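You operate a simulated robot arm through the tools that you are given. There is no shell and no other tool. Be economical: measure what you need, move in short steps, check, and stop when the job is done.

You run a simulated two-armed robot. Do the job below in one go: nothing can be reset, and whatever is moved stays where it is left.

JOB
Put the black filter on the top of the cooling stand. Take the cone marked "Lot 21" from the top of the packing table and put it on the white plate. Count the weights on the top of the packing table, then put as many of the lint wads from the top of the packing table on the low shelf of the packing table. Any order will do. Set down upright: cone.
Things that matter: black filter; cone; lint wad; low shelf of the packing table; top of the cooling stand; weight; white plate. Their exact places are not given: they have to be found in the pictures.

Only the result counts: the job must be done as asked and must still hold three seconds after the hand-in. Knocking over, shifting, dropping, spilling or breaking anything else fails it.

ROBOT AND FRAMES
Two 7-joint arms with two-finger parallel grippers on one trunk, on a base that drives. Base frame: it is fixed to the floor where the robot stands at the start and does not move with it; the origin is under the middle of the robot, x ahead of it, y to its left, z up. Units: mm, degrees, N and s.
The left shoulder is at the start at [50, 177, 1154], the right one opposite. With the tool pointing down near the work surface each hand reaches from about 220 to 700 mm from the robot's upright axis, wherever it stands, measured 20 degrees to its own side. Places, roughly: lint wad [500, -1250, 750]; low shelf of the packing table [700, -800, 200]; top of the cooling stand [700, -3100, 800]; weight [1000, -1000, 750]. Payload 3.43 kg a hand.
The tool frame of a hand sits at the grasp point between the pads (the TCP): z along the fingers, y along the line on which they close. The tips reach 34 mm beyond it. The gripper opens to 128 mm. The fingers are 24 mm wide and 12 mm thick; the gripper's body (48 by 130 mm) begins 96 mm behind the TCP.
Orientation is that of the tool frame in the base frame, as a unit quaternion [w, x, y, z]. With the fingers straight down and closing along the base's y, the tool's x points along the base's -x, its y along +y and its z along -z.

CONTROLS
- The arms move only by the tool play_rows. It takes "left_commands", "right_commands" or both (then of equal length, played together; a hand with none holds still); each is a list of rows, each a list of 2 entries, a list of its own where there are three numbers: the shift along the tool's x, y, z in mm, then the turn, a rotation vector about the tool's x, y, z in rad. In form: [[[dx, dy, dz], [rx, ry, rz]], ...]. A call has 1 to 20 rows; each row is the pose to reach, as a shift and turn from the pose commanded when the call began, along the tool's axes at that moment. "left_gripper" and "right_gripper" are, for a hand that has rows, the finger opening in mm, from 0 to 128, set as the call begins (left out, the last holds). Each row takes 0.2 s and may step no farther than 50 mm and 8.6 degrees from the row before; otherwise, or with a gripper value out of range, the whole call is refused. Where a pose cannot be reached the arm comes as near as it can. A force on the tool above 40 N (or 10 N above the force at the start of the call, whichever is more), or a blocked arm, ends the call early, and 0.2 s more pass. Each finger travels about 108 mm/s and halts on what it meets, pressing with about 32 N; the grip force reading is that of the motor and also rises with nothing between the fingers. The clock runs only during rows and for 0.2 s after the last one: add rows that repeat a pose to give the fingers time. It gives the time, the measured TCP pose, the force on the tool (base axes), the opening and the grip force at its end, in the units of the frame above (readings bear some noise), with the torque about the TCP (base axes, N m) and any sound that the robot's microphone picked up.
- Cameras (640 x 400 px; columns grow to the right, rows downward): "scene" is now at [148.6, -36.6, 1309.7]; the picture's right is [-0.43, -0.91, 0.00], its down [-0.57, 0.27, -0.78] and it looks along [0.71, -0.33, -0.63] (base axes); focal length 258 px, centre (320, 200). "left" rides on the left gripper at [76, 11, -160] in its tool frame; the picture's right is [-0.15, 0.99, 0.00], its down [-0.88, -0.13, -0.46] and it looks along [-0.45, -0.07, 0.89] (tool axes); focal length 234 px, centre (320, 200). "right" rides on the right gripper at [76, -11, -160] in its tool frame; the picture's right is [0.15, 0.99, 0.00], its down [-0.88, 0.13, -0.46] and it looks along [-0.45, 0.07, 0.89] (tool axes); focal length 234 px, centre (320, 200).
- grab_frame(camera): a new picture of that camera. It takes no simulated time.
- slide_trunk(by): slides the trunk up (or, below 0, down) by that many mm; the arms and the scene camera ride with it, the base frame stays. It gives what a move gives, with no picture.
- steer(legs): drives the robot by 1 to 6 legs, each [ahead, turn to the left] in mm and degrees, along the robot's own axes; the way and the turn of a leg run together, so that a leg with both is an arc; at most 1500 mm and 180 degrees a leg. The arms and the cameras ride along, it lands a little off, and it stops where it bumps. It gives what a move gives.
- pan_tilt(pan, tilt): turns the head with the scene camera to pan (to the left, within 80 degrees either way) and tilt (down, from -29 to 69), counted from straight ahead of the robot. It gives what a move gives.
- probe_pixels(camera, pixels): for up to 12 pixels [column, row] of the newest picture of that camera ("zoom" is the newest enlarged one), the place [x, y, z] in the base frame of the surface seen there, good to about 2 mm. It takes no simulated time.
- close_up(camera, box): a new picture of the part [left, top, right, bottom] of that camera's present view, enlarged. It takes no simulated time.
- close_job(): hands the job in; it is judged then, once.

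Go step by step. Measure first, check grasps and placings, and put right what went wrong. The budget is 110 turns and 108 pictures, counting those below and the enlarged ones. Unless the task says otherwise, let go and move clear before handing in, and close with one line.

The tools are called as name(argument=value, ...) on one line, values as JSON. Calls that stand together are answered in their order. play_rows: Moves the arms, as the interface text tells. Its arguments: {"type":"object","properties":{"left_commands":{"type":"array"},"left_gripper":{"type":"number"},"right_commands":{"type":"array"},"right_gripper":{"type":"number"}},"required":[]} The other tools are called the same way: slide_trunk (by) slides the trunk up or down; steer (legs) drives the base; pan_tilt (pan, tilt) turns the head that bears the scene camera; grab_frame (camera) takes a picture; probe_pixels (camera, pixels) gives the place of the surface under pixels of a picture; close_up (camera, box) takes an enlarged picture of a part of a camera's view; close_job () hands the job in.

At the start:

```text
t: 0.0
left_position: [434.8, 70.2, 1116.4]
left_ee_rot: [0.0, -0.002, 1.0, 0.0]
left_ft_force: [-0.2, -0.4, 0.5]
left_torque: [-0.04, 0.01, 0.0]
left_width: 128.0
left_grasp_force: 0.0
right_position: [447.2, -373.0, 1098.7]
right_ee_rot: [0.001, -0.002, 1.0, 0.001]
right_ft_force: [0.6, 0.7, 0.0]
right_torque: [-0.02, 0.01, -0.02]
right_width: 128.0
right_grasp_force: 0.0
trunk travel left (down, up): [-325.0, 76.0]
robot x, y, heading: [0.7, -1.1, 0.2]
head pan, tilt: [-25.2, 38.8]
```

scene: 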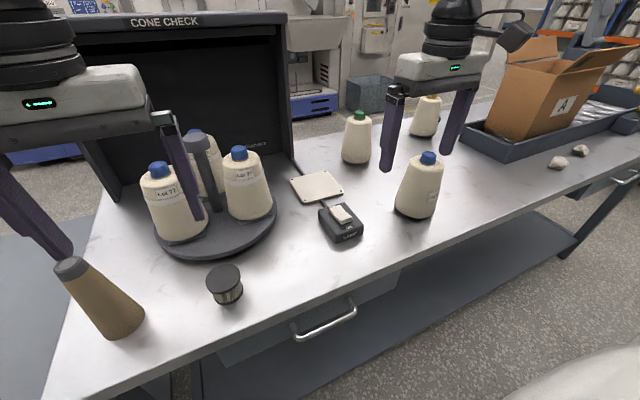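
right: 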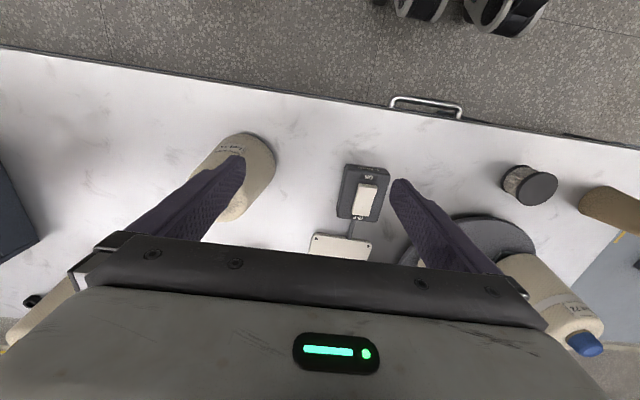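
left: 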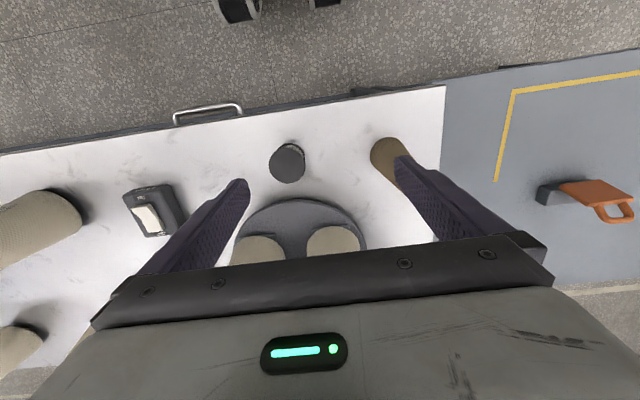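

The scene picture shows the packing table with several cones, a dark capped cylinder at (225,285), a white plate at (317,186), and wads at (558,162) and (580,150). I'll enlarge parts and look around to identify everything.

close_up(camera="scene", box=[120, 110, 360, 320])

close_up(camera="scene", box=[320, 50, 640, 250])

probe_pixels(camera="scene", pixels=[[225, 272], [228, 295], [317, 186], [345, 240], [558, 162], [580, 150], [418, 210], [356, 160], [428, 130], [430, 155], [428, 159], [120, 320]])

pan_tilt(pan=-70, tilt=25)

grab_frame(camera="scene")

```text
1.90 times, centred on (240, 215) of scene
```

zoom: 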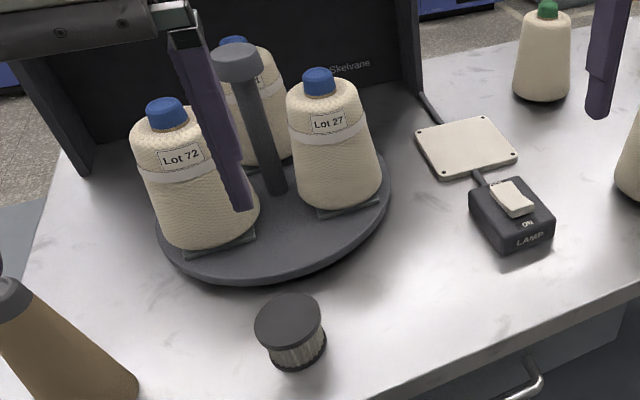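

```text
2.00 times, centred on (480, 150) of scene
```

zoom: 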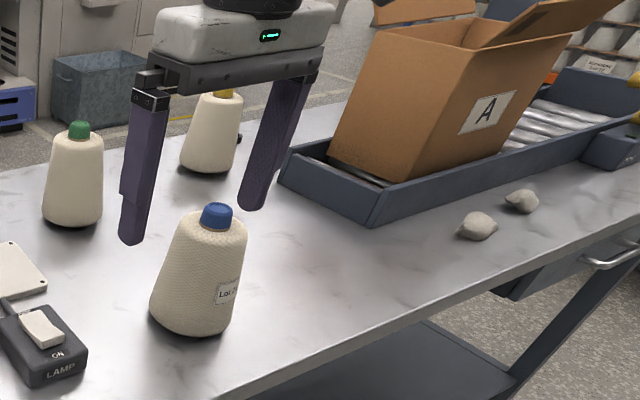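

```text
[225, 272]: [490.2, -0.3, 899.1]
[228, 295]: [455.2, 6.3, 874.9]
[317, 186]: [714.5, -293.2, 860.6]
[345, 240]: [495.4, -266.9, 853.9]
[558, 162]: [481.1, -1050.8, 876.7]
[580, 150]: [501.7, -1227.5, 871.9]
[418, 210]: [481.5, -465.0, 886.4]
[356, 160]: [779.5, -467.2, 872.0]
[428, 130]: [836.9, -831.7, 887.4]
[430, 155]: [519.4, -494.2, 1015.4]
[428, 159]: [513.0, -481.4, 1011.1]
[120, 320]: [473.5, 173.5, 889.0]
```

```text
t: 1.1
left_position: [434.0, 68.1, 1116.8]
left_ee_rot: [0.0, -0.002, 1.0, 0.0]
left_ft_force: [0.4, 0.2, -0.3]
left_torque: [0.0, 0.01, 0.04]
left_width: 128.0
left_grasp_force: 0.0
right_position: [447.9, -372.7, 1099.9]
right_ee_rot: [0.0, -0.002, 1.0, 0.0]
right_ft_force: [-0.2, -0.3, -0.6]
right_torque: [0.02, 0.04, 0.0]
right_width: 128.2
right_grasp_force: 0.1
trunk travel left (down, up): [-325.0, 76.0]
robot x, y, heading: [1.7, 2.7, 0.0]
head pan, tilt: [-70.0, 25.0]
```

```text
102 pictures are left
```

scene: 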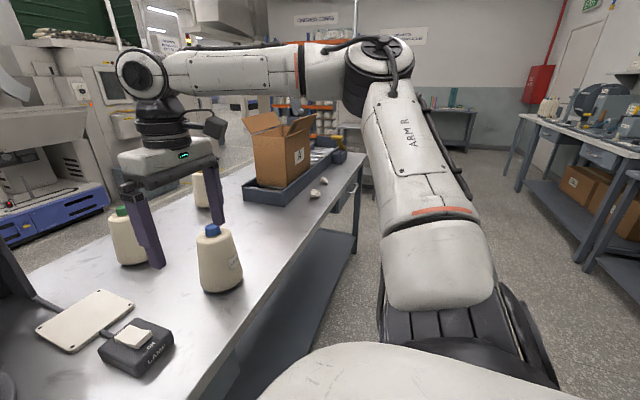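

The table runs to about y=-1500 with a cooling stand beyond. I'll zoom on the cone labels and the far area.

close_up(camera="scene", box=[190, 210, 270, 300])

close_up(camera="scene", box=[230, 80, 390, 220])

close_up(camera="scene", box=[480, 60, 640, 300])

probe_pixels(camera="scene", pixels=[[312, 193], [323, 181], [365, 160], [330, 200], [300, 300], [443, 110], [220, 300], [280, 220], [330, 250], [620, 150], [360, 170]])

```text
4.44 times, centred on (230, 255) of scene
```

zoom: 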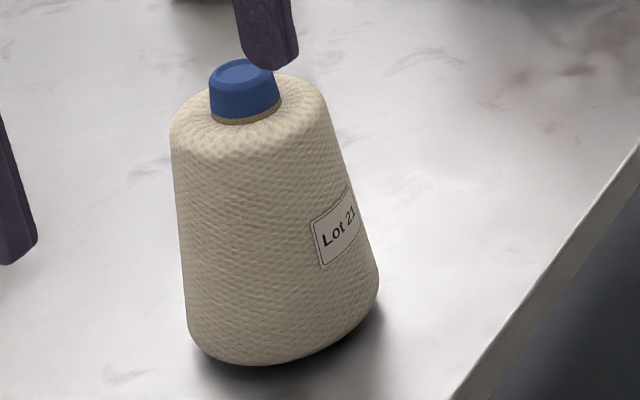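

```text
2.86 times, centred on (310, 150) of scene
```

zoom: 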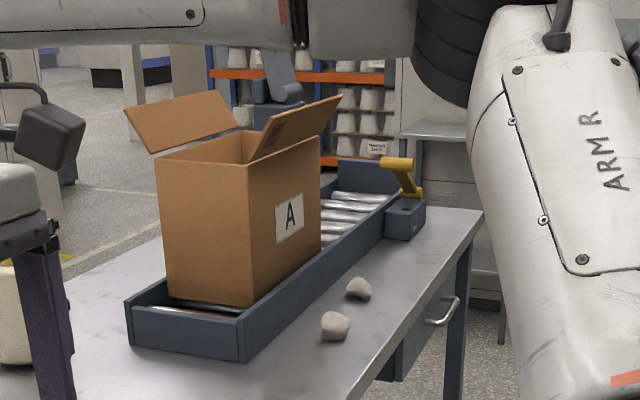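

```text
1.67 times, centred on (560, 180) of scene
```

zoom: 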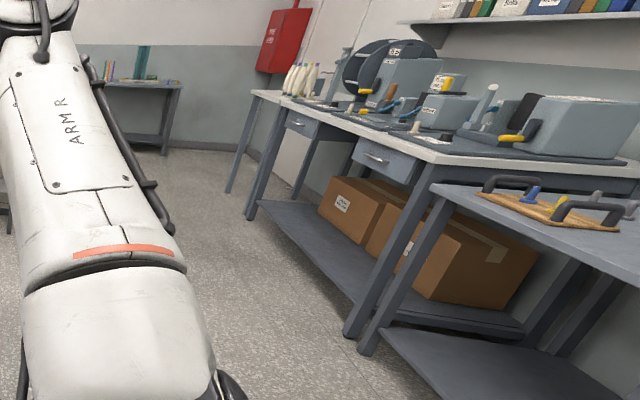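

```text
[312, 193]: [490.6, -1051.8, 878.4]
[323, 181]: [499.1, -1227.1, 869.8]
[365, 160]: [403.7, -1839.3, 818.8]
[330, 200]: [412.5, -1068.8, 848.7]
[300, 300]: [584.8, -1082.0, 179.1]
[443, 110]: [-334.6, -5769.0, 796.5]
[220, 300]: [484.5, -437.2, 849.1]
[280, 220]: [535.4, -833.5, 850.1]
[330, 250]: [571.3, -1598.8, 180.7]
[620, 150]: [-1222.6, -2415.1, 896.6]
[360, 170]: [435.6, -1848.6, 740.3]
```

Front cone at about (505,-470) is clearly "Lot 21"; table top z≈849, shelf z≈180. I'll look down in front of the robot to check clearance to the table, and left for the rest.

pan_tilt(pan=0, tilt=66)

grab_frame(camera="scene")

probe_pixels(camera="scene", pixels=[[320, 380], [320, 350], [320, 320], [320, 290], [320, 260], [320, 220], [400, 350], [450, 330], [200, 350], [320, 395], [240, 380], [400, 390]])

```text
t: 2.5
left_position: [434.9, 69.9, 1116.7]
left_ee_rot: [0.0, -0.002, 1.0, 0.0]
left_ft_force: [0.6, -0.1, -1.1]
left_torque: [0.0, 0.02, 0.02]
left_width: 128.2
left_grasp_force: 0.1
right_position: [447.4, -371.0, 1100.5]
right_ee_rot: [0.0, 0.0, 1.0, 0.0]
right_ft_force: [-0.1, 0.2, 0.3]
right_torque: [-0.03, -0.01, 0.0]
right_width: 127.7
right_grasp_force: 0.1
trunk travel left (down, up): [-325.0, 76.0]
robot x, y, heading: [0.6, 1.4, 0.1]
head pan, tilt: [0.0, 66.0]
```

```text
98 pictures are left
```

scene: 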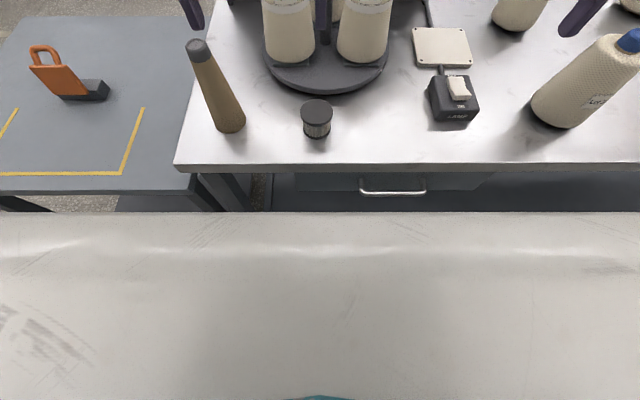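

```text
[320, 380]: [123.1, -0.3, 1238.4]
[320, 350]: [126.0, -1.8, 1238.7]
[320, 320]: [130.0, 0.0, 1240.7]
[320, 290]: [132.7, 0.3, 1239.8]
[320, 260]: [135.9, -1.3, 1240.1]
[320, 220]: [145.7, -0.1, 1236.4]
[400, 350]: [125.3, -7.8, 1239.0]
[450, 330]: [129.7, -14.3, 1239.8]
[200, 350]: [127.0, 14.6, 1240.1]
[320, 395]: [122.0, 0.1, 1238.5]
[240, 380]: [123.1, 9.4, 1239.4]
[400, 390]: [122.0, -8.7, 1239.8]
```

The trunk blocks the downward view. The right camera sees the base wheels at (430,5), so I'll probe there, and probe the plate, filter and cone.

grab_frame(camera="right")

probe_pixels(camera="right", pixels=[[420, 10], [505, 10], [480, 20], [410, 96], [300, 100], [300, 80], [560, 150], [520, 200]])

probe_pixels(camera="scene", pixels=[[415, 29], [465, 29], [472, 65], [418, 67], [318, 102], [318, 125], [302, 110], [333, 110], [630, 42], [318, 137], [400, 163], [598, 70]])

```text
97 pictures are left
```

right: 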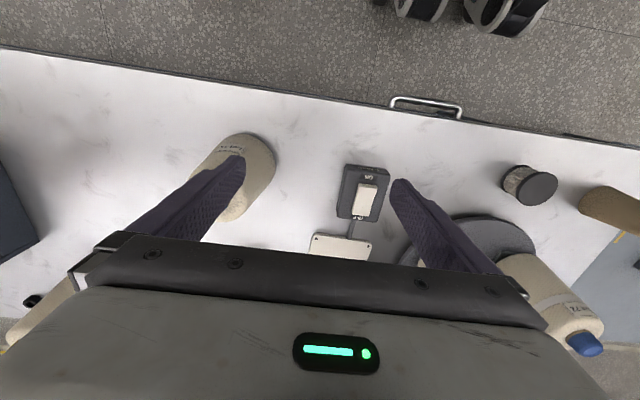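

```text
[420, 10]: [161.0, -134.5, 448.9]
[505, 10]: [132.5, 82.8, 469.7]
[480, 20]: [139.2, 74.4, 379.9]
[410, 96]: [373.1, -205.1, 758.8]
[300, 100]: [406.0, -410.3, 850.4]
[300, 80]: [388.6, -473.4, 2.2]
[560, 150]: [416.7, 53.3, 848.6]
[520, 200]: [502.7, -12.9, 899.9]
```

```text
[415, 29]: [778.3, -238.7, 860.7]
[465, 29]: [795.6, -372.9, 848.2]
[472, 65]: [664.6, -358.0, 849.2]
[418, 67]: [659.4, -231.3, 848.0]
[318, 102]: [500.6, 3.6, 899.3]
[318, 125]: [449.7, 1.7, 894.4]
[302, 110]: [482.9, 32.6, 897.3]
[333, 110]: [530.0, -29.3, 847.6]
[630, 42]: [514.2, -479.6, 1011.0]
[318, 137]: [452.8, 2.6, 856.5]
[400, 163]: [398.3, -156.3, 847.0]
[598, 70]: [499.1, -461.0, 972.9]
```

Plate spans about x 660–785, y -235–-365; the filter is at about (482,2), top z≈899; base parts are at x≈160 with the table edge at 398. I'll raise the left hand clear of the turntable post, then drive 100 mm ahead.

play_rows(left_commands=[[[0, 0, -40], [0, 0, 0]], [[20, 0, -80], [0, 0, 0]], [[40, 0, -120], [0, 0, 0]], [[40, 0, -120], [0, 0, 0]]])

steer(legs=[[100, 0]])

pan_tilt(pan=-30, tilt=45)

grab_frame(camera="scene")

grab_frame(camera="right")

```text
t: 3.5
left_position: [397.3, 71.0, 1235.1]
left_ee_rot: [0.001, -0.003, 1.0, 0.0]
left_ft_force: [0.7, -0.4, 0.0]
left_torque: [0.0, 0.02, -0.03]
left_width: 127.9
left_grasp_force: 0.0
right_position: [447.7, -371.4, 1099.3]
right_ee_rot: [0.001, -0.002, 1.0, 0.0]
right_ft_force: [0.9, 0.4, -0.1]
right_torque: [0.01, 0.0, 0.0]
right_width: 127.9
right_grasp_force: 0.0
trunk travel left (down, up): [-325.0, 76.0]
robot x, y, heading: [1.8, 3.2, -0.3]
head pan, tilt: [0.0, 66.0]
```

```text
t: 4.7
left_position: [495.4, 69.1, 1236.2]
left_ee_rot: [0.0, -0.003, 1.0, 0.0]
left_ft_force: [0.2, 0.1, 0.2]
left_torque: [0.02, 0.08, 0.01]
left_width: 128.0
left_grasp_force: 0.0
right_position: [545.9, -371.3, 1099.1]
right_ee_rot: [0.001, -0.002, 1.0, 0.0]
right_ft_force: [0.4, 0.1, -0.5]
right_torque: [-0.03, 0.0, 0.01]
right_width: 128.0
right_grasp_force: 0.1
trunk travel left (down, up): [-325.0, 76.0]
robot x, y, heading: [98.5, 0.5, 0.1]
head pan, tilt: [0.0, 66.0]
```

```text
t: 5.6
left_position: [493.9, 69.8, 1235.5]
left_ee_rot: [0.0, -0.003, 1.0, 0.0]
left_ft_force: [0.1, -0.4, -0.6]
left_torque: [0.0, 0.01, -0.02]
left_width: 127.9
left_grasp_force: 0.0
right_position: [544.9, -371.3, 1100.5]
right_ee_rot: [0.0, -0.002, 1.0, 0.0]
right_ft_force: [0.5, -0.6, -0.5]
right_torque: [0.01, -0.02, 0.01]
right_width: 127.9
right_grasp_force: 0.2
trunk travel left (down, up): [-325.0, 76.0]
robot x, y, heading: [100.3, 0.2, 0.1]
head pan, tilt: [-30.0, 45.0]
```

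```text
96 pictures are left
```

scene: 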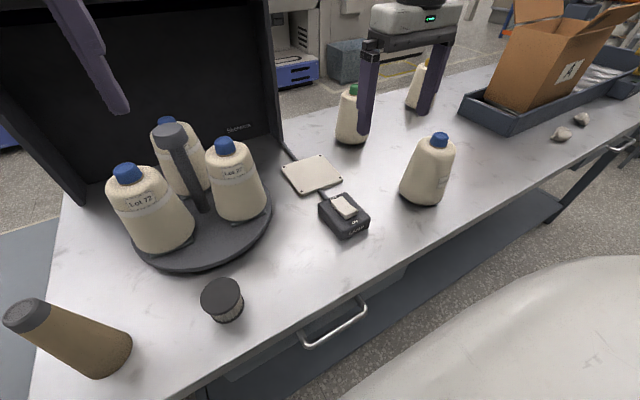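

```text
95 pictures are left
```

right: 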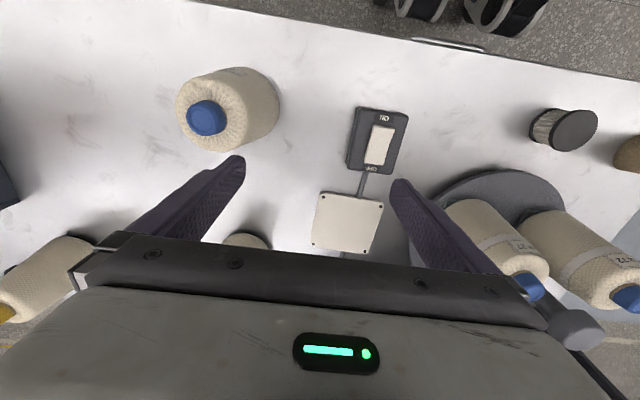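

Now both the cone (cap at (206,118)) and plate are clear in the right camera. I'll probe them for exact positions.

probe_pixels(camera="right", pixels=[[206, 118], [190, 118], [223, 118], [206, 103], [206, 133], [240, 85], [318, 197], [383, 205], [377, 250], [312, 243], [225, 148], [180, 100]])

probe_pixels(camera="scene", pixels=[[440, 138], [402, 190], [440, 195], [422, 205], [410, 155], [452, 155], [128, 165], [228, 142], [170, 132], [355, 90], [432, 64], [313, 170]])

```text
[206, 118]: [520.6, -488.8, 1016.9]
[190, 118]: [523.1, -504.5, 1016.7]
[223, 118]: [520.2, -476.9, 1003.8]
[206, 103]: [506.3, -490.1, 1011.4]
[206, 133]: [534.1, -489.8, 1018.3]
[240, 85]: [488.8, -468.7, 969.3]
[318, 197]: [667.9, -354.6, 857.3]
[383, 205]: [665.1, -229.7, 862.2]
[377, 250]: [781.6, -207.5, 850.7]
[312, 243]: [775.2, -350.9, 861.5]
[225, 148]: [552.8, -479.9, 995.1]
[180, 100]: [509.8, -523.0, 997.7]
```

```text
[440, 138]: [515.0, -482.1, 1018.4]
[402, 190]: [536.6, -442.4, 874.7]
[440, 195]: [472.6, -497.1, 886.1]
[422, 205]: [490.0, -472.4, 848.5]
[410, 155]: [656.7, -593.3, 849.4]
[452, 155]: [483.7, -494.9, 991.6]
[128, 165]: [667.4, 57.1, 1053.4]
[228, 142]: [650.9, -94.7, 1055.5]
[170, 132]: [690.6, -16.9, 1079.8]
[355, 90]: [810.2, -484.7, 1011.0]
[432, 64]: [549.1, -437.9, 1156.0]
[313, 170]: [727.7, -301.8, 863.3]
```

Cone axis ≈(521,-489), cap top 1017; plate centre ≈(720,-294), top 861. I'll move the right hand above the cone.

play_rows(right_commands=[[[8, -40, 0], [0, 0, 0]], [[16, -80, 0], [0, 0, 0]], [[24, -118, 0], [0, 0, 0]], [[24, -118, 20], [0, 0, 0]], [[24, -118, 20], [0, 0, 0]]], right_gripper=128)

grab_frame(camera="right")

grab_frame(camera="scene")

```text
t: 6.8
left_position: [492.8, 69.7, 1234.6]
left_ee_rot: [0.0, -0.003, 1.0, 0.0]
left_ft_force: [0.2, -0.3, -0.1]
left_torque: [0.01, 0.02, 0.02]
left_width: 127.8
left_grasp_force: 0.1
right_position: [521.4, -489.5, 1079.2]
right_ee_rot: [0.001, -0.002, 1.0, 0.0]
right_ft_force: [-0.4, 0.2, 0.5]
right_torque: [-0.02, 0.01, -0.01]
right_width: 128.0
right_grasp_force: 0.1
trunk travel left (down, up): [-325.0, 76.0]
robot x, y, heading: [99.2, 2.0, -0.2]
head pan, tilt: [-30.0, 45.0]
```

```text
94 pictures are left
```

right: 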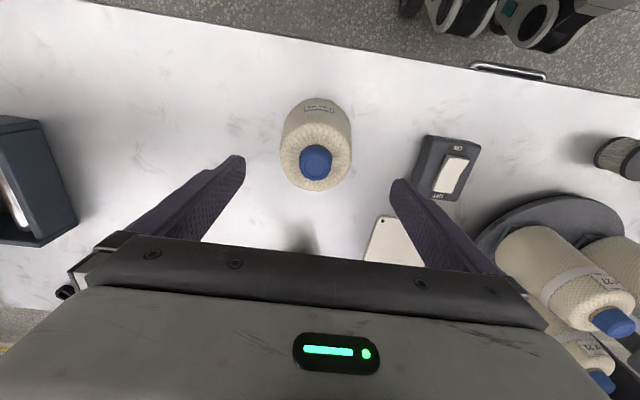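

```text
93 pictures are left
```

scene: 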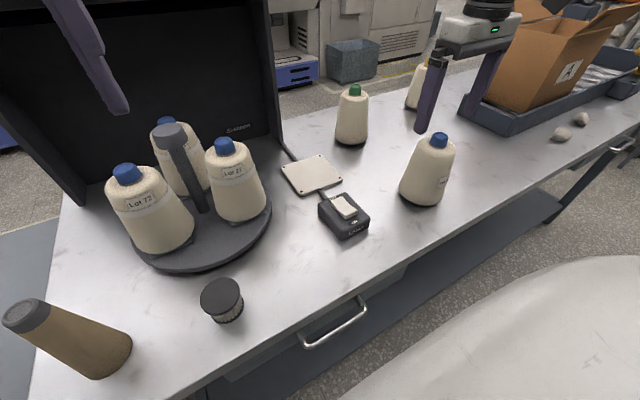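

Cap shows centred between the fingers at (315,160). I'll probe to confirm before descending.

probe_pixels(camera="right", pixels=[[300, 162], [332, 162], [315, 147], [315, 178], [316, 162], [285, 170], [348, 170], [318, 188], [240, 160], [398, 183]])

```text
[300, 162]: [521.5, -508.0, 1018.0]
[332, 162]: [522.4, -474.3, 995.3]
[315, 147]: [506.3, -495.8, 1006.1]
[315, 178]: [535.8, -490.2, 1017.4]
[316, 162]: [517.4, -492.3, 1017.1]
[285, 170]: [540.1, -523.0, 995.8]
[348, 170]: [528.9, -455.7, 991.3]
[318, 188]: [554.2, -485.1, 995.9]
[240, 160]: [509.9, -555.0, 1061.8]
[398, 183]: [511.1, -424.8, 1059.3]
```

Aligned. Descending to TCP z≈945 and closing.

play_rows(right_commands=[[[0, 0, 40], [0, 0, 0]], [[0, 0, 80], [0, 0, 0]], [[0, 0, 115], [0, 0, 0]], [[0, 0, 134], [0, 0, 0]], [[0, 0, 134], [0, 0, 0]]])

play_rows(right_commands=[[[0, 0, 0], [0, 0, 0]], [[0, 0, 0], [0, 0, 0]], [[0, 0, 0], [0, 0, 0]], [[0, 0, 0], [0, 0, 0]], [[0, 0, 0], [0, 0, 0]]], right_gripper=30)

grab_frame(camera="scene")

```text
t: 8.0
left_position: [493.6, 69.3, 1236.5]
left_ee_rot: [0.0, -0.003, 1.0, 0.0]
left_ft_force: [0.2, 1.5, -0.1]
left_torque: [-0.01, 0.03, 0.03]
left_width: 128.2
left_grasp_force: 0.0
right_position: [523.2, -489.5, 944.7]
right_ee_rot: [-0.001, -0.002, 1.0, 0.0]
right_ft_force: [0.1, 0.0, -0.2]
right_torque: [-0.01, -0.01, 0.0]
right_width: 128.2
right_grasp_force: 0.0
trunk travel left (down, up): [-325.0, 76.0]
robot x, y, heading: [98.0, 0.1, 0.2]
head pan, tilt: [-30.0, 45.0]
```

```text
t: 9.2
left_position: [493.7, 70.0, 1236.7]
left_ee_rot: [0.0, -0.002, 1.0, 0.001]
left_ft_force: [-0.5, -0.9, -0.2]
left_torque: [-0.04, 0.01, -0.03]
left_width: 127.7
left_grasp_force: 0.0
right_position: [523.5, -490.2, 944.8]
right_ee_rot: [0.0, -0.002, 1.0, 0.0]
right_ft_force: [-0.5, -0.3, 0.0]
right_torque: [0.02, -0.05, -0.04]
right_width: 96.6
right_grasp_force: 32.3
trunk travel left (down, up): [-325.0, 76.0]
robot x, y, heading: [98.0, -1.0, -0.1]
head pan, tilt: [-30.0, 45.0]
```

```text
92 pictures are left
```

scene: 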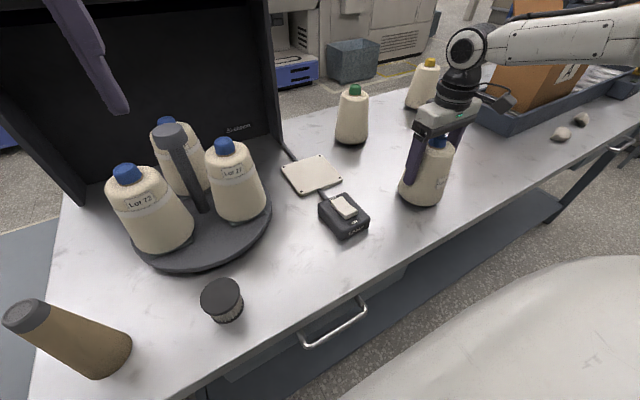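

Gripped at 96.6 mm. Lifting 60 mm and checking.

play_rows(right_commands=[[[0, 0, -15], [0, 0, 0]], [[0, 0, -30], [0, 0, 0]], [[0, 0, -45], [0, 0, 0]], [[0, 0, -60], [0, 0, 0]], [[0, 0, -60], [0, 0, 0]]])

grab_frame(camera="scene")

grab_frame(camera="right")

```text
t: 10.4
left_position: [494.3, 68.0, 1236.0]
left_ee_rot: [0.0, -0.002, 1.0, 0.0]
left_ft_force: [0.0, 0.4, 0.4]
left_torque: [0.0, 0.0, 0.0]
left_width: 127.9
left_grasp_force: 0.1
right_position: [521.5, -488.2, 1004.7]
right_ee_rot: [0.0, -0.001, 1.0, 0.0]
right_ft_force: [-0.1, 0.8, -3.8]
right_torque: [0.02, 0.02, 0.01]
right_width: 96.8
right_grasp_force: 32.0
trunk travel left (down, up): [-325.0, 76.0]
robot x, y, heading: [97.3, 0.5, 0.2]
head pan, tilt: [-30.0, 45.0]
```

```text
91 pictures are left
```

scene: 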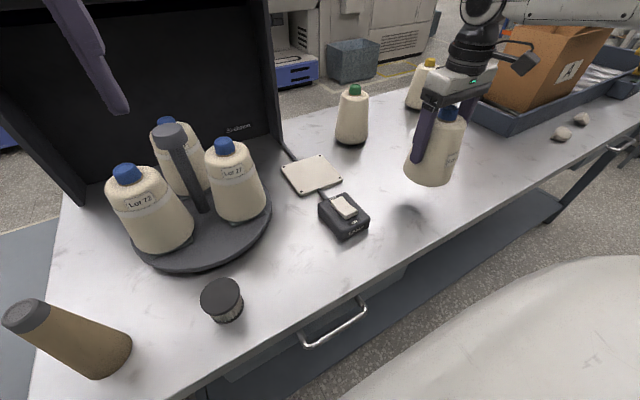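

```text
90 pictures are left
```

right: 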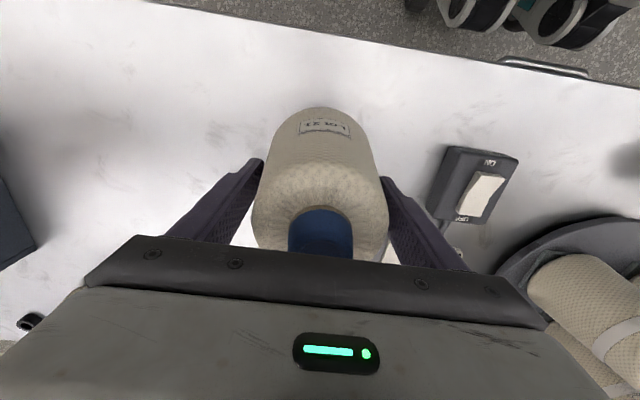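

Cone held upright, about 4 N. I'll measure the plate corners accurately before moving.

close_up(camera="scene", box=[270, 140, 366, 200])

```text
6.67 times, centred on (318, 170) of scene
```

zoom: 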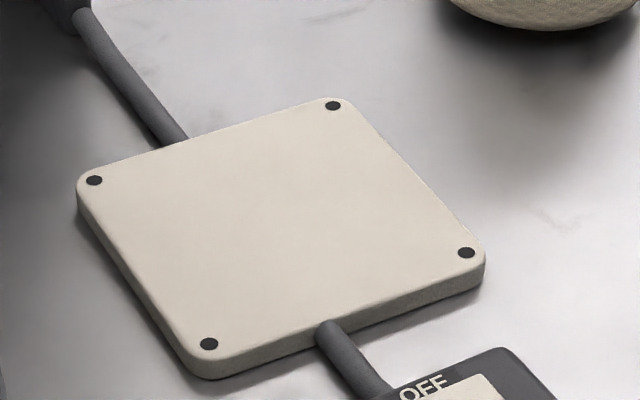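

probe_pixels(camera="zoom", pixels=[[93, 180], [333, 105], [467, 253], [209, 344]])

```text
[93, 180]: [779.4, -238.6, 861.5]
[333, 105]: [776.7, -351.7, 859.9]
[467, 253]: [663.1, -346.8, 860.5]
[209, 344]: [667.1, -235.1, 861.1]
```

Plate centre (721.5,-293), z 861. Carrying the cone over it.

play_rows(right_commands=[[[-15, 15, 0], [0, 0, 0]], [[-45, 44, 0], [0, 0, 0]], [[-76, 74, 0], [0, 0, 0]], [[-107, 104, 0], [0, 0, 0]], [[-138, 134, 0], [0, 0, 0]], [[-169, 164, 0], [0, 0, 0]], [[-188, 184, 0], [0, 0, 0]], [[-200, 195, 0], [0, 0, 0]], [[-200, 195, 0], [0, 0, 0]], [[-200, 195, 0], [0, 0, 0]]])

grab_frame(camera="scene")

grab_frame(camera="right")

```text
t: 12.6
left_position: [493.6, 68.9, 1235.4]
left_ee_rot: [0.0, -0.003, 1.0, 0.0]
left_ft_force: [-0.9, -0.5, 0.5]
left_torque: [0.0, -0.01, 0.03]
left_width: 128.0
left_grasp_force: 0.1
right_position: [685.3, -307.2, 1004.7]
right_ee_rot: [0.001, -0.002, 1.0, 0.0]
right_ft_force: [0.3, -0.6, -2.7]
right_torque: [-0.01, 0.01, 0.0]
right_width: 96.9
right_grasp_force: 31.7
right hand out of reach, approached as far as the arm can: row 7, 8, 9, 10
trunk travel left (down, up): [-325.0, 76.0]
robot x, y, heading: [95.5, 3.9, 0.1]
head pan, tilt: [-30.0, 45.0]
```

```text
88 pictures are left
```

scene: 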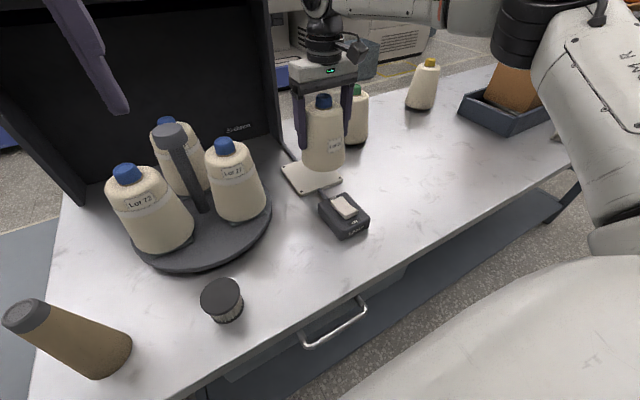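

```text
87 pictures are left
```

right: 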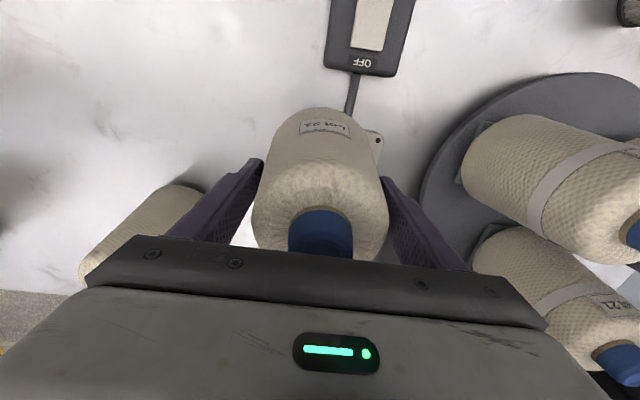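

The arm is about 36 mm short. The back turntable cone's label at (615,305) needs a look too, and I need the base-to-table clearance.

close_up(camera="right", box=[560, 270, 640, 330])

close_up(camera="right", box=[280, 100, 370, 150])

probe_pixels(camera="scene", pixels=[[300, 342], [365, 300], [380, 330], [420, 290], [460, 270], [330, 370], [340, 385], [490, 250], [540, 250], [520, 240]])

grab_frame(camera="left")

```text
6.67 times, centred on (600, 300) of right
```

zoom: 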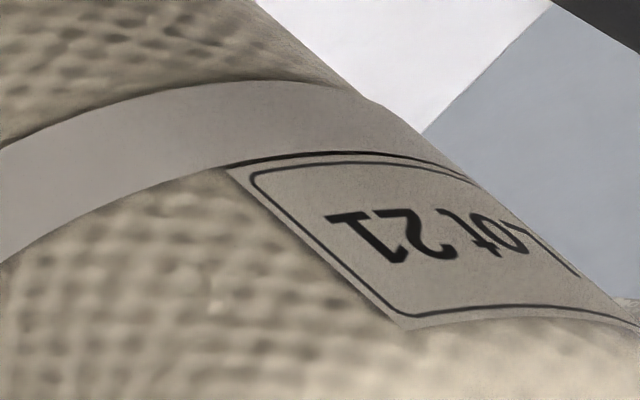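

```text
7.11 times, centred on (325, 125) of right
```

zoom: 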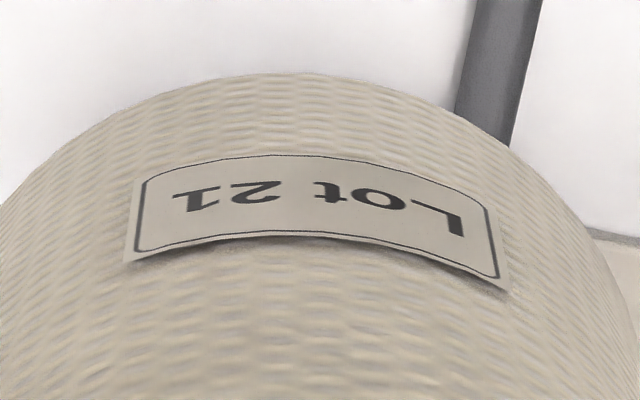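

```text
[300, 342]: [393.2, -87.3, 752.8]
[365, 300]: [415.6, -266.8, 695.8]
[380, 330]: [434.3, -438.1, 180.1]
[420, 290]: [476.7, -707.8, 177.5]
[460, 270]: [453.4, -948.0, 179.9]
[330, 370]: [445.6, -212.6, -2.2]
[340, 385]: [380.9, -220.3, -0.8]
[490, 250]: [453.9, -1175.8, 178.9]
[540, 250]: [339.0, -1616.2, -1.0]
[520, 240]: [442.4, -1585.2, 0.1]
```

```text
84 pictures are left
```

left: 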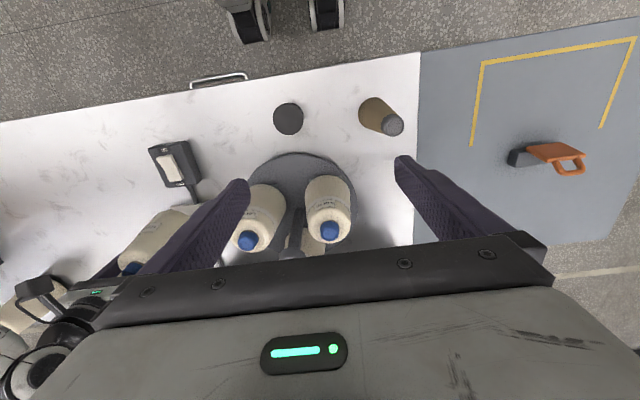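

The turntable also carries a "Lot 21", but the held one stood directly on the table top, so it's the right one. Probing base wheels in the left picture at (250,35).

probe_pixels(camera="left", pixels=[[245, 35], [262, 38], [325, 20], [335, 25], [240, 10], [265, 5], [318, 5], [248, 44]])

```text
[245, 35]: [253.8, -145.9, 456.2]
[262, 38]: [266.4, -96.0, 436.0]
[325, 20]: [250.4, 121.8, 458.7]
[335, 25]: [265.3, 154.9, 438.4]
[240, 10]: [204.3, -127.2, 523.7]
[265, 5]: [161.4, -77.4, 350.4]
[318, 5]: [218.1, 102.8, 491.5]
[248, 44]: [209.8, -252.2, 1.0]
```

Foremost base parts are at x≈266 versus the handle at 373, so 55 mm more is safe.

steer(legs=[[55, 0]])

```text
t: 13.7
left_position: [542.0, 69.6, 1235.8]
left_ee_rot: [-0.001, -0.004, 1.0, 0.001]
left_ft_force: [-0.2, -0.3, 0.0]
left_torque: [0.01, -0.05, -0.02]
left_width: 128.2
left_grasp_force: 0.0
right_position: [731.2, -306.7, 1004.9]
right_ee_rot: [0.001, -0.002, 1.0, 0.0]
right_ft_force: [-1.3, 0.5, -2.7]
right_torque: [0.01, -0.03, 0.02]
right_width: 96.8
right_grasp_force: 31.3
trunk travel left (down, up): [-325.0, 76.0]
robot x, y, heading: [143.9, -3.2, 0.0]
head pan, tilt: [-30.0, 45.0]
stopped in leg 1: the robot was blocked; the commanded pose is now the measured one
```

The base was blocked at x≈144, but the hand is now in reach. I'll centre it (dx +10, dy +14) and check nothing has shifted.

play_rows(right_commands=[[[5, 7, 0], [0, 0, 0]], [[10, 14, 0], [0, 0, 0]], [[10, 14, 0], [0, 0, 0]]])

grab_frame(camera="scene")

grab_frame(camera="left")

```text
t: 14.5
left_position: [541.4, 70.0, 1234.1]
left_ee_rot: [-0.001, -0.002, 1.0, 0.001]
left_ft_force: [-0.6, -0.7, -0.4]
left_torque: [-0.02, 0.01, 0.01]
left_width: 128.0
left_grasp_force: 0.1
right_position: [723.4, -292.8, 1006.5]
right_ee_rot: [0.001, -0.001, 1.0, 0.0]
right_ft_force: [-0.3, -0.7, -3.8]
right_torque: [0.02, 0.02, 0.03]
right_width: 96.8
right_grasp_force: 31.9
trunk travel left (down, up): [-325.0, 76.0]
robot x, y, heading: [143.1, 2.1, -0.1]
head pan, tilt: [-30.0, 45.0]
```

```text
83 pictures are left
```

scene: 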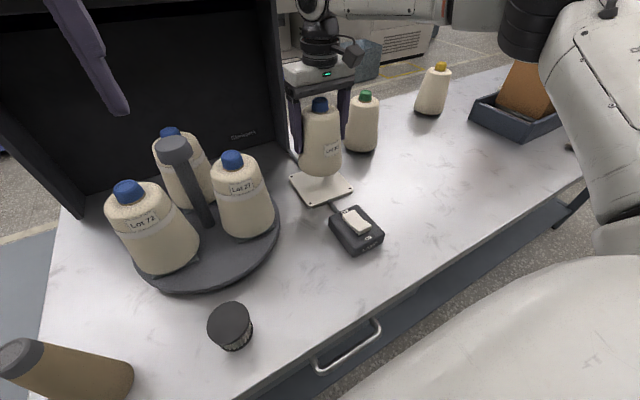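

```text
82 pictures are left
```

left: 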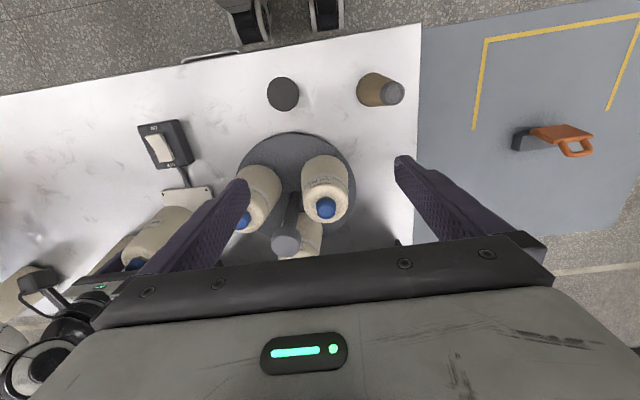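

Nothing moved. Cone is over the plate; descending slowly to contact.

play_rows(right_commands=[[[0, 0, 20], [0, 0, 0]], [[0, 0, 38], [0, 0, 0]], [[0, 0, 45], [0, 0, 0]], [[0, 0, 48], [0, 0, 0]], [[0, 0, 50], [0, 0, 0]], [[0, 0, 50], [0, 0, 0]]])

close_up(camera="scene", box=[260, 80, 400, 220])

```text
t: 15.9
left_position: [541.8, 70.2, 1234.8]
left_ee_rot: [0.0, -0.003, 1.0, 0.0]
left_ft_force: [0.2, 0.1, -0.4]
left_torque: [0.03, -0.03, -0.01]
left_width: 127.8
left_grasp_force: 0.0
right_position: [722.5, -294.7, 955.7]
right_ee_rot: [0.003, -0.001, 1.0, 0.0]
right_ft_force: [1.3, -1.2, 2.5]
right_torque: [-0.09, 0.07, 0.03]
right_width: 97.0
right_grasp_force: 32.6
trunk travel left (down, up): [-325.0, 76.0]
robot x, y, heading: [143.5, -1.0, 0.3]
head pan, tilt: [-30.0, 45.0]
```

```text
2.86 times, centred on (330, 150) of scene
```

zoom: 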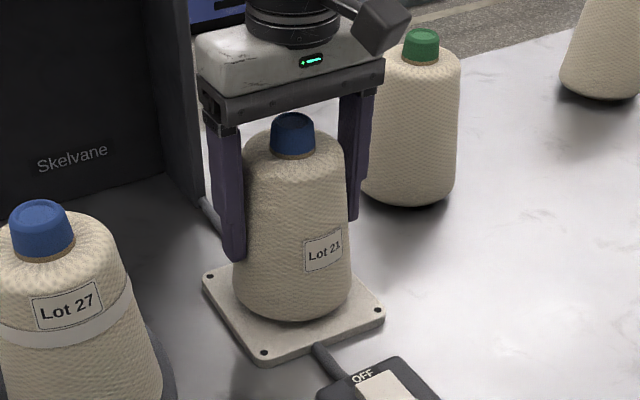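

Contact (force turned to +2.5 N) and centred on the plate. Release and rise.

play_rows(right_commands=[[[0, 0, 0], [0, 0, 0]], [[0, 0, 0], [0, 0, 0]], [[0, 0, -20], [0, 0, 0]], [[0, 0, -60], [0, 0, 0]], [[0, 0, -100], [0, 0, 0]], [[0, 0, -140], [0, 0, 0]], [[0, 0, -140], [0, 0, 0]]], right_gripper=118)

close_up(camera="scene", box=[260, 80, 400, 220])

close_up(camera="scene", box=[190, 290, 270, 360])

```text
t: 17.5
left_position: [541.6, 69.6, 1234.8]
left_ee_rot: [0.0, -0.003, 1.0, 0.0]
left_ft_force: [-0.9, -0.9, -0.7]
left_torque: [0.02, -0.01, 0.0]
left_width: 128.0
left_grasp_force: 0.1
right_position: [717.5, -295.6, 1095.9]
right_ee_rot: [0.002, -0.002, 1.0, 0.0]
right_ft_force: [0.2, -0.2, 0.4]
right_torque: [-0.02, 0.01, 0.01]
right_width: 117.8
right_grasp_force: 0.1
right hand out of reach, approached as far as the arm can: row 6, 7
trunk travel left (down, up): [-325.0, 76.0]
robot x, y, heading: [145.8, -0.6, 0.1]
head pan, tilt: [-30.0, 45.0]
```

```text
2.86 times, centred on (330, 150) of scene
```

zoom: 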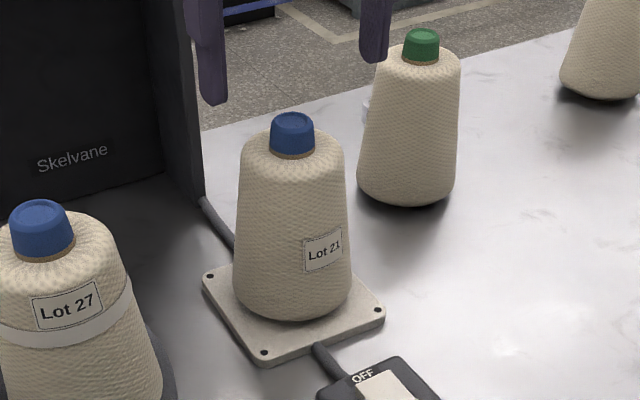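

```text
5.71 times, centred on (230, 325) of scene
```

zoom: 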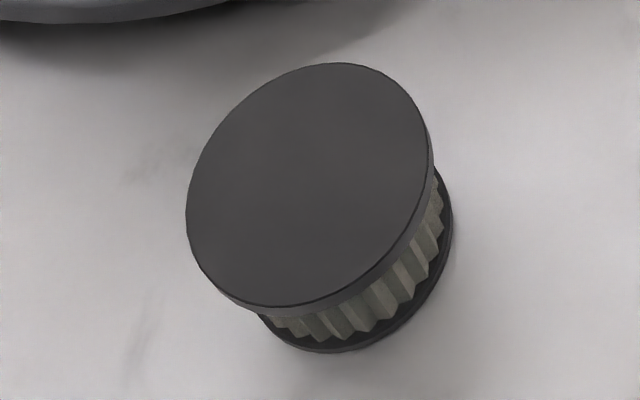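

Cone stands upright on the plate. Next the filter: I'll measure it in the left camera after retracting the right hand.

play_rows(right_commands=[[[40, -10, 0], [0, 0, 0]], [[80, -25, -10], [0, 0, 0]], [[120, -40, -20], [0, 0, 0]], [[160, -55, -30], [0, 0, 0]], [[200, -70, -40], [0, 0, 0]], [[235, -85, -50], [0, 0, 0]], [[235, -85, -50], [0, 0, 0]]])

close_up(camera="left", box=[240, 60, 320, 120])

probe_pixels(camera="zoom", pixels=[[320, 200], [240, 200], [440, 200], [330, 90], [330, 320], [420, 280]])

```text
t: 19.1
left_position: [541.8, 69.7, 1234.6]
left_ee_rot: [0.0, -0.003, 1.0, 0.0]
left_ft_force: [-0.5, -0.6, 0.3]
left_torque: [0.02, -0.02, 0.0]
left_width: 128.1
left_grasp_force: 0.1
right_position: [484.2, -379.0, 1145.0]
right_ee_rot: [0.0, -0.002, 1.0, 0.0]
right_ft_force: [0.7, 0.2, 0.1]
right_torque: [-0.02, 0.0, 0.02]
right_width: 118.1
right_grasp_force: 0.1
trunk travel left (down, up): [-325.0, 76.0]
robot x, y, heading: [145.5, 1.9, -0.1]
head pan, tilt: [-30.0, 45.0]
```

```text
6.67 times, centred on (280, 90) of left
```

zoom: 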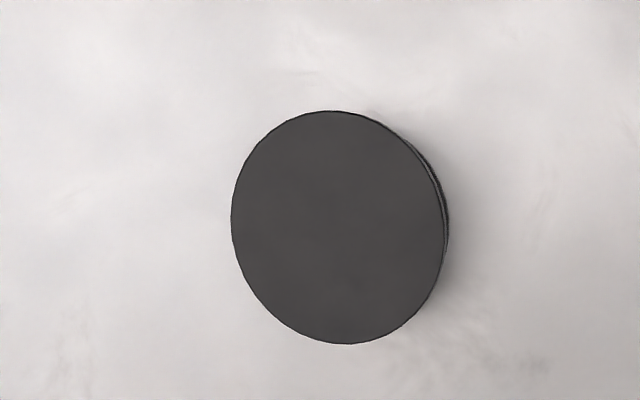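

```text
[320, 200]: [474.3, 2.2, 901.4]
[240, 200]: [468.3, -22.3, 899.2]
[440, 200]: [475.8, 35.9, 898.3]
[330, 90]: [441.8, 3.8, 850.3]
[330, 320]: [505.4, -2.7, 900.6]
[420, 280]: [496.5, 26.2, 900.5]
```

Filter centre ≈(481,5), top 900, diameter ≈63. Moving the left hand above it.

play_rows(left_commands=[[[30, -32, 0], [0, 0, 0]], [[61, -65, 0], [0, 0, 0]], [[61, -65, 45], [0, 0, 0]], [[61, -65, 90], [0, 0, 0]], [[61, -65, 135], [0, 0, 0]], [[61, -65, 180], [0, 0, 0]], [[61, -65, 225], [0, 0, 0]], [[61, -65, 255], [0, 0, 0]], [[61, -65, 255], [0, 0, 0]]], left_gripper=110)

grab_frame(camera="left")

probe_pixels(camera="left", pixels=[[320, 150], [300, 150], [340, 150], [320, 130], [320, 170]])

```text
t: 21.1
left_position: [478.9, 5.1, 979.8]
left_ee_rot: [-0.001, -0.002, 1.0, 0.0]
left_ft_force: [0.5, 0.1, -1.0]
left_torque: [-0.02, 0.02, -0.02]
left_width: 110.0
left_grasp_force: 0.1
right_position: [485.3, -378.4, 1145.1]
right_ee_rot: [0.001, -0.002, 1.0, 0.0]
right_ft_force: [0.3, 0.2, 0.0]
right_torque: [0.06, 0.02, 0.01]
right_width: 118.0
right_grasp_force: 0.0
trunk travel left (down, up): [-325.0, 76.0]
robot x, y, heading: [142.6, 3.3, 0.0]
head pan, tilt: [-30.0, 45.0]
```

```text
77 pictures are left
```

left: 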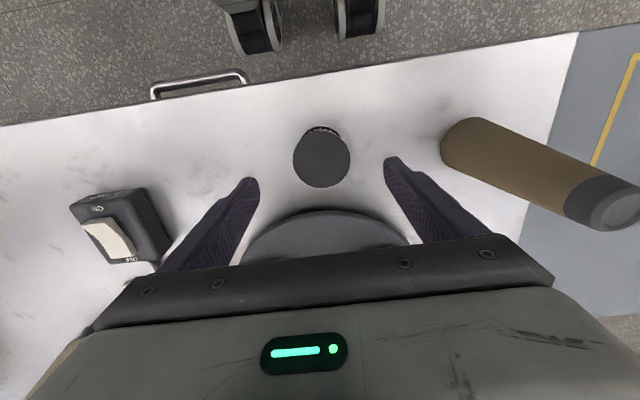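

```text
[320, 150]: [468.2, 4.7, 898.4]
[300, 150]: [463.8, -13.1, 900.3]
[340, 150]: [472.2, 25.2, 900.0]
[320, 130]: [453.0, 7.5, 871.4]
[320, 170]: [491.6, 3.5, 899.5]
```

Well aligned (disc centre (322,159) ≈ (480,5)). Descend to z≈889 and close.

play_rows(left_commands=[[[0, 0, 40], [0, 0, 0]], [[0, 0, 75], [0, 0, 0]], [[0, 0, 90], [0, 0, 0]], [[0, 0, 90], [0, 0, 0]]])

play_rows(left_commands=[[[0, 0, 0], [0, 0, 0]], [[0, 0, 0], [0, 0, 0]], [[0, 0, 0], [0, 0, 0]], [[0, 0, 0], [0, 0, 0]], [[0, 0, -20], [0, 0, 0]], [[0, 0, -60], [0, 0, 0]], [[0, 0, -100], [0, 0, 0]], [[0, 0, -100], [0, 0, 0]]], left_gripper=40)

grab_frame(camera="scene")

grab_frame(camera="left")

```text
t: 22.1
left_position: [479.8, 6.0, 889.3]
left_ee_rot: [-0.001, -0.002, 1.0, 0.001]
left_ft_force: [0.2, 0.1, -0.1]
left_torque: [-0.02, 0.02, 0.03]
left_width: 110.1
left_grasp_force: 0.1
right_position: [485.1, -378.5, 1144.0]
right_ee_rot: [0.001, -0.003, 1.0, 0.0]
right_ft_force: [-0.1, 0.6, -0.4]
right_torque: [-0.01, 0.0, -0.05]
right_width: 117.7
right_grasp_force: 0.0
trunk travel left (down, up): [-325.0, 76.0]
robot x, y, heading: [146.1, 1.8, 0.0]
head pan, tilt: [-30.0, 45.0]
```

```text
t: 23.9
left_position: [481.4, 4.1, 991.3]
left_ee_rot: [-0.001, -0.002, 1.0, 0.002]
left_ft_force: [0.2, 0.0, -1.1]
left_torque: [-0.03, -0.01, -0.01]
left_width: 60.9
left_grasp_force: 31.5
right_position: [485.3, -378.7, 1143.9]
right_ee_rot: [0.001, -0.002, 1.0, 0.0]
right_ft_force: [-1.3, 0.5, -0.4]
right_torque: [0.0, -0.02, 0.01]
right_width: 118.1
right_grasp_force: 0.0
trunk travel left (down, up): [-325.0, 76.0]
robot x, y, heading: [144.8, 0.5, 0.1]
head pan, tilt: [-30.0, 45.0]
```

```text
76 pictures are left
```

scene: 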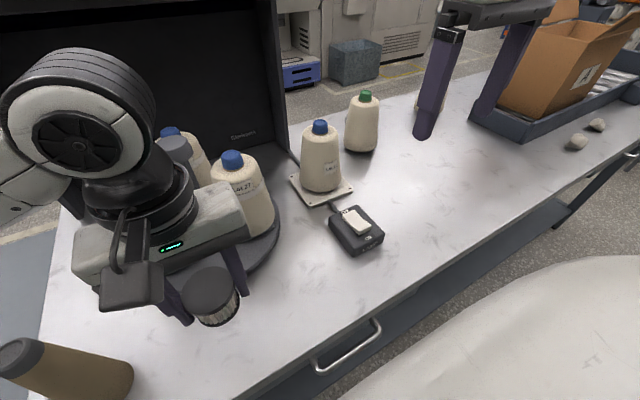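

```text
75 pictures are left
```

left: 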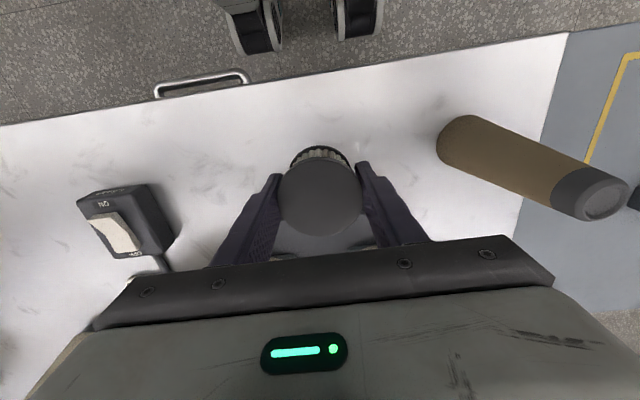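

Filter held (60.9 mm). I'll raise it, back off, and face along -y towards the stand.

play_rows(left_commands=[[[0, 10, -45], [0, 0, 0]], [[0, 20, -90], [0, 0, 0]], [[0, 40, -130], [0, 0, 0]], [[0, 60, -170], [0, 0, 0]], [[0, 60, -170], [0, 0, 0]]])

steer(legs=[[-300, 0]])

pan_tilt(pan=-80, tilt=25)

grab_frame(camera="scene")

```text
t: 25.1
left_position: [480.3, 65.6, 1158.9]
left_ee_rot: [-0.002, -0.002, 1.0, 0.0]
left_ft_force: [0.0, 0.4, -0.4]
left_torque: [0.01, 0.03, 0.02]
left_width: 61.2
left_grasp_force: 31.1
right_position: [485.0, -379.4, 1142.9]
right_ee_rot: [0.0, -0.002, 1.0, 0.0]
right_ft_force: [0.3, -1.4, -0.2]
right_torque: [-0.01, -0.01, 0.01]
right_width: 118.1
right_grasp_force: 0.1
trunk travel left (down, up): [-325.0, 76.0]
robot x, y, heading: [144.9, 1.5, 0.0]
head pan, tilt: [-30.0, 45.0]
```

```text
t: 27.1
left_position: [180.8, 66.1, 1158.9]
left_ee_rot: [-0.001, -0.002, 1.0, 0.0]
left_ft_force: [-0.7, 1.0, -1.0]
left_torque: [-0.01, -0.04, -0.01]
left_width: 60.6
left_grasp_force: 31.8
right_position: [184.6, -378.2, 1145.0]
right_ee_rot: [0.002, 0.0, 1.0, 0.0]
right_ft_force: [-0.5, -0.9, 0.3]
right_torque: [0.0, -0.02, -0.01]
right_width: 118.0
right_grasp_force: 0.1
trunk travel left (down, up): [-325.0, 76.0]
robot x, y, heading: [-154.4, 1.3, -0.4]
head pan, tilt: [-30.0, 45.0]
```

```text
t: 28.3
left_position: [181.5, 65.1, 1158.7]
left_ee_rot: [-0.002, -0.002, 1.0, 0.002]
left_ft_force: [0.5, 0.3, -1.0]
left_torque: [-0.01, -0.02, 0.0]
left_width: 61.0
left_grasp_force: 32.6
right_position: [186.9, -379.5, 1145.0]
right_ee_rot: [0.001, -0.002, 1.0, 0.0]
right_ft_force: [1.1, 0.7, 1.1]
right_torque: [-0.02, -0.01, 0.01]
right_width: 118.1
right_grasp_force: 0.1
trunk travel left (down, up): [-325.0, 76.0]
robot x, y, heading: [-154.2, 2.1, -0.1]
head pan, tilt: [-80.0, 25.0]
```

```text
74 pictures are left
```

scene: 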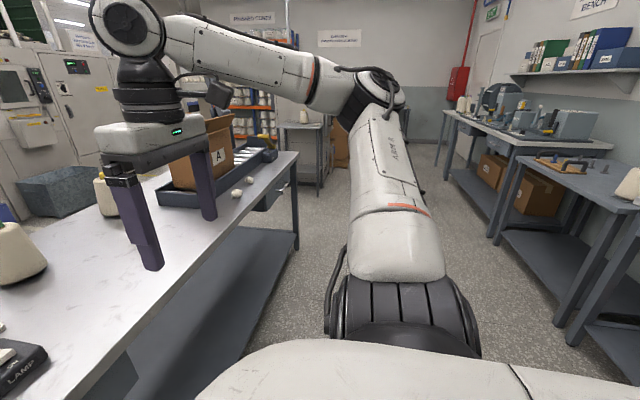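

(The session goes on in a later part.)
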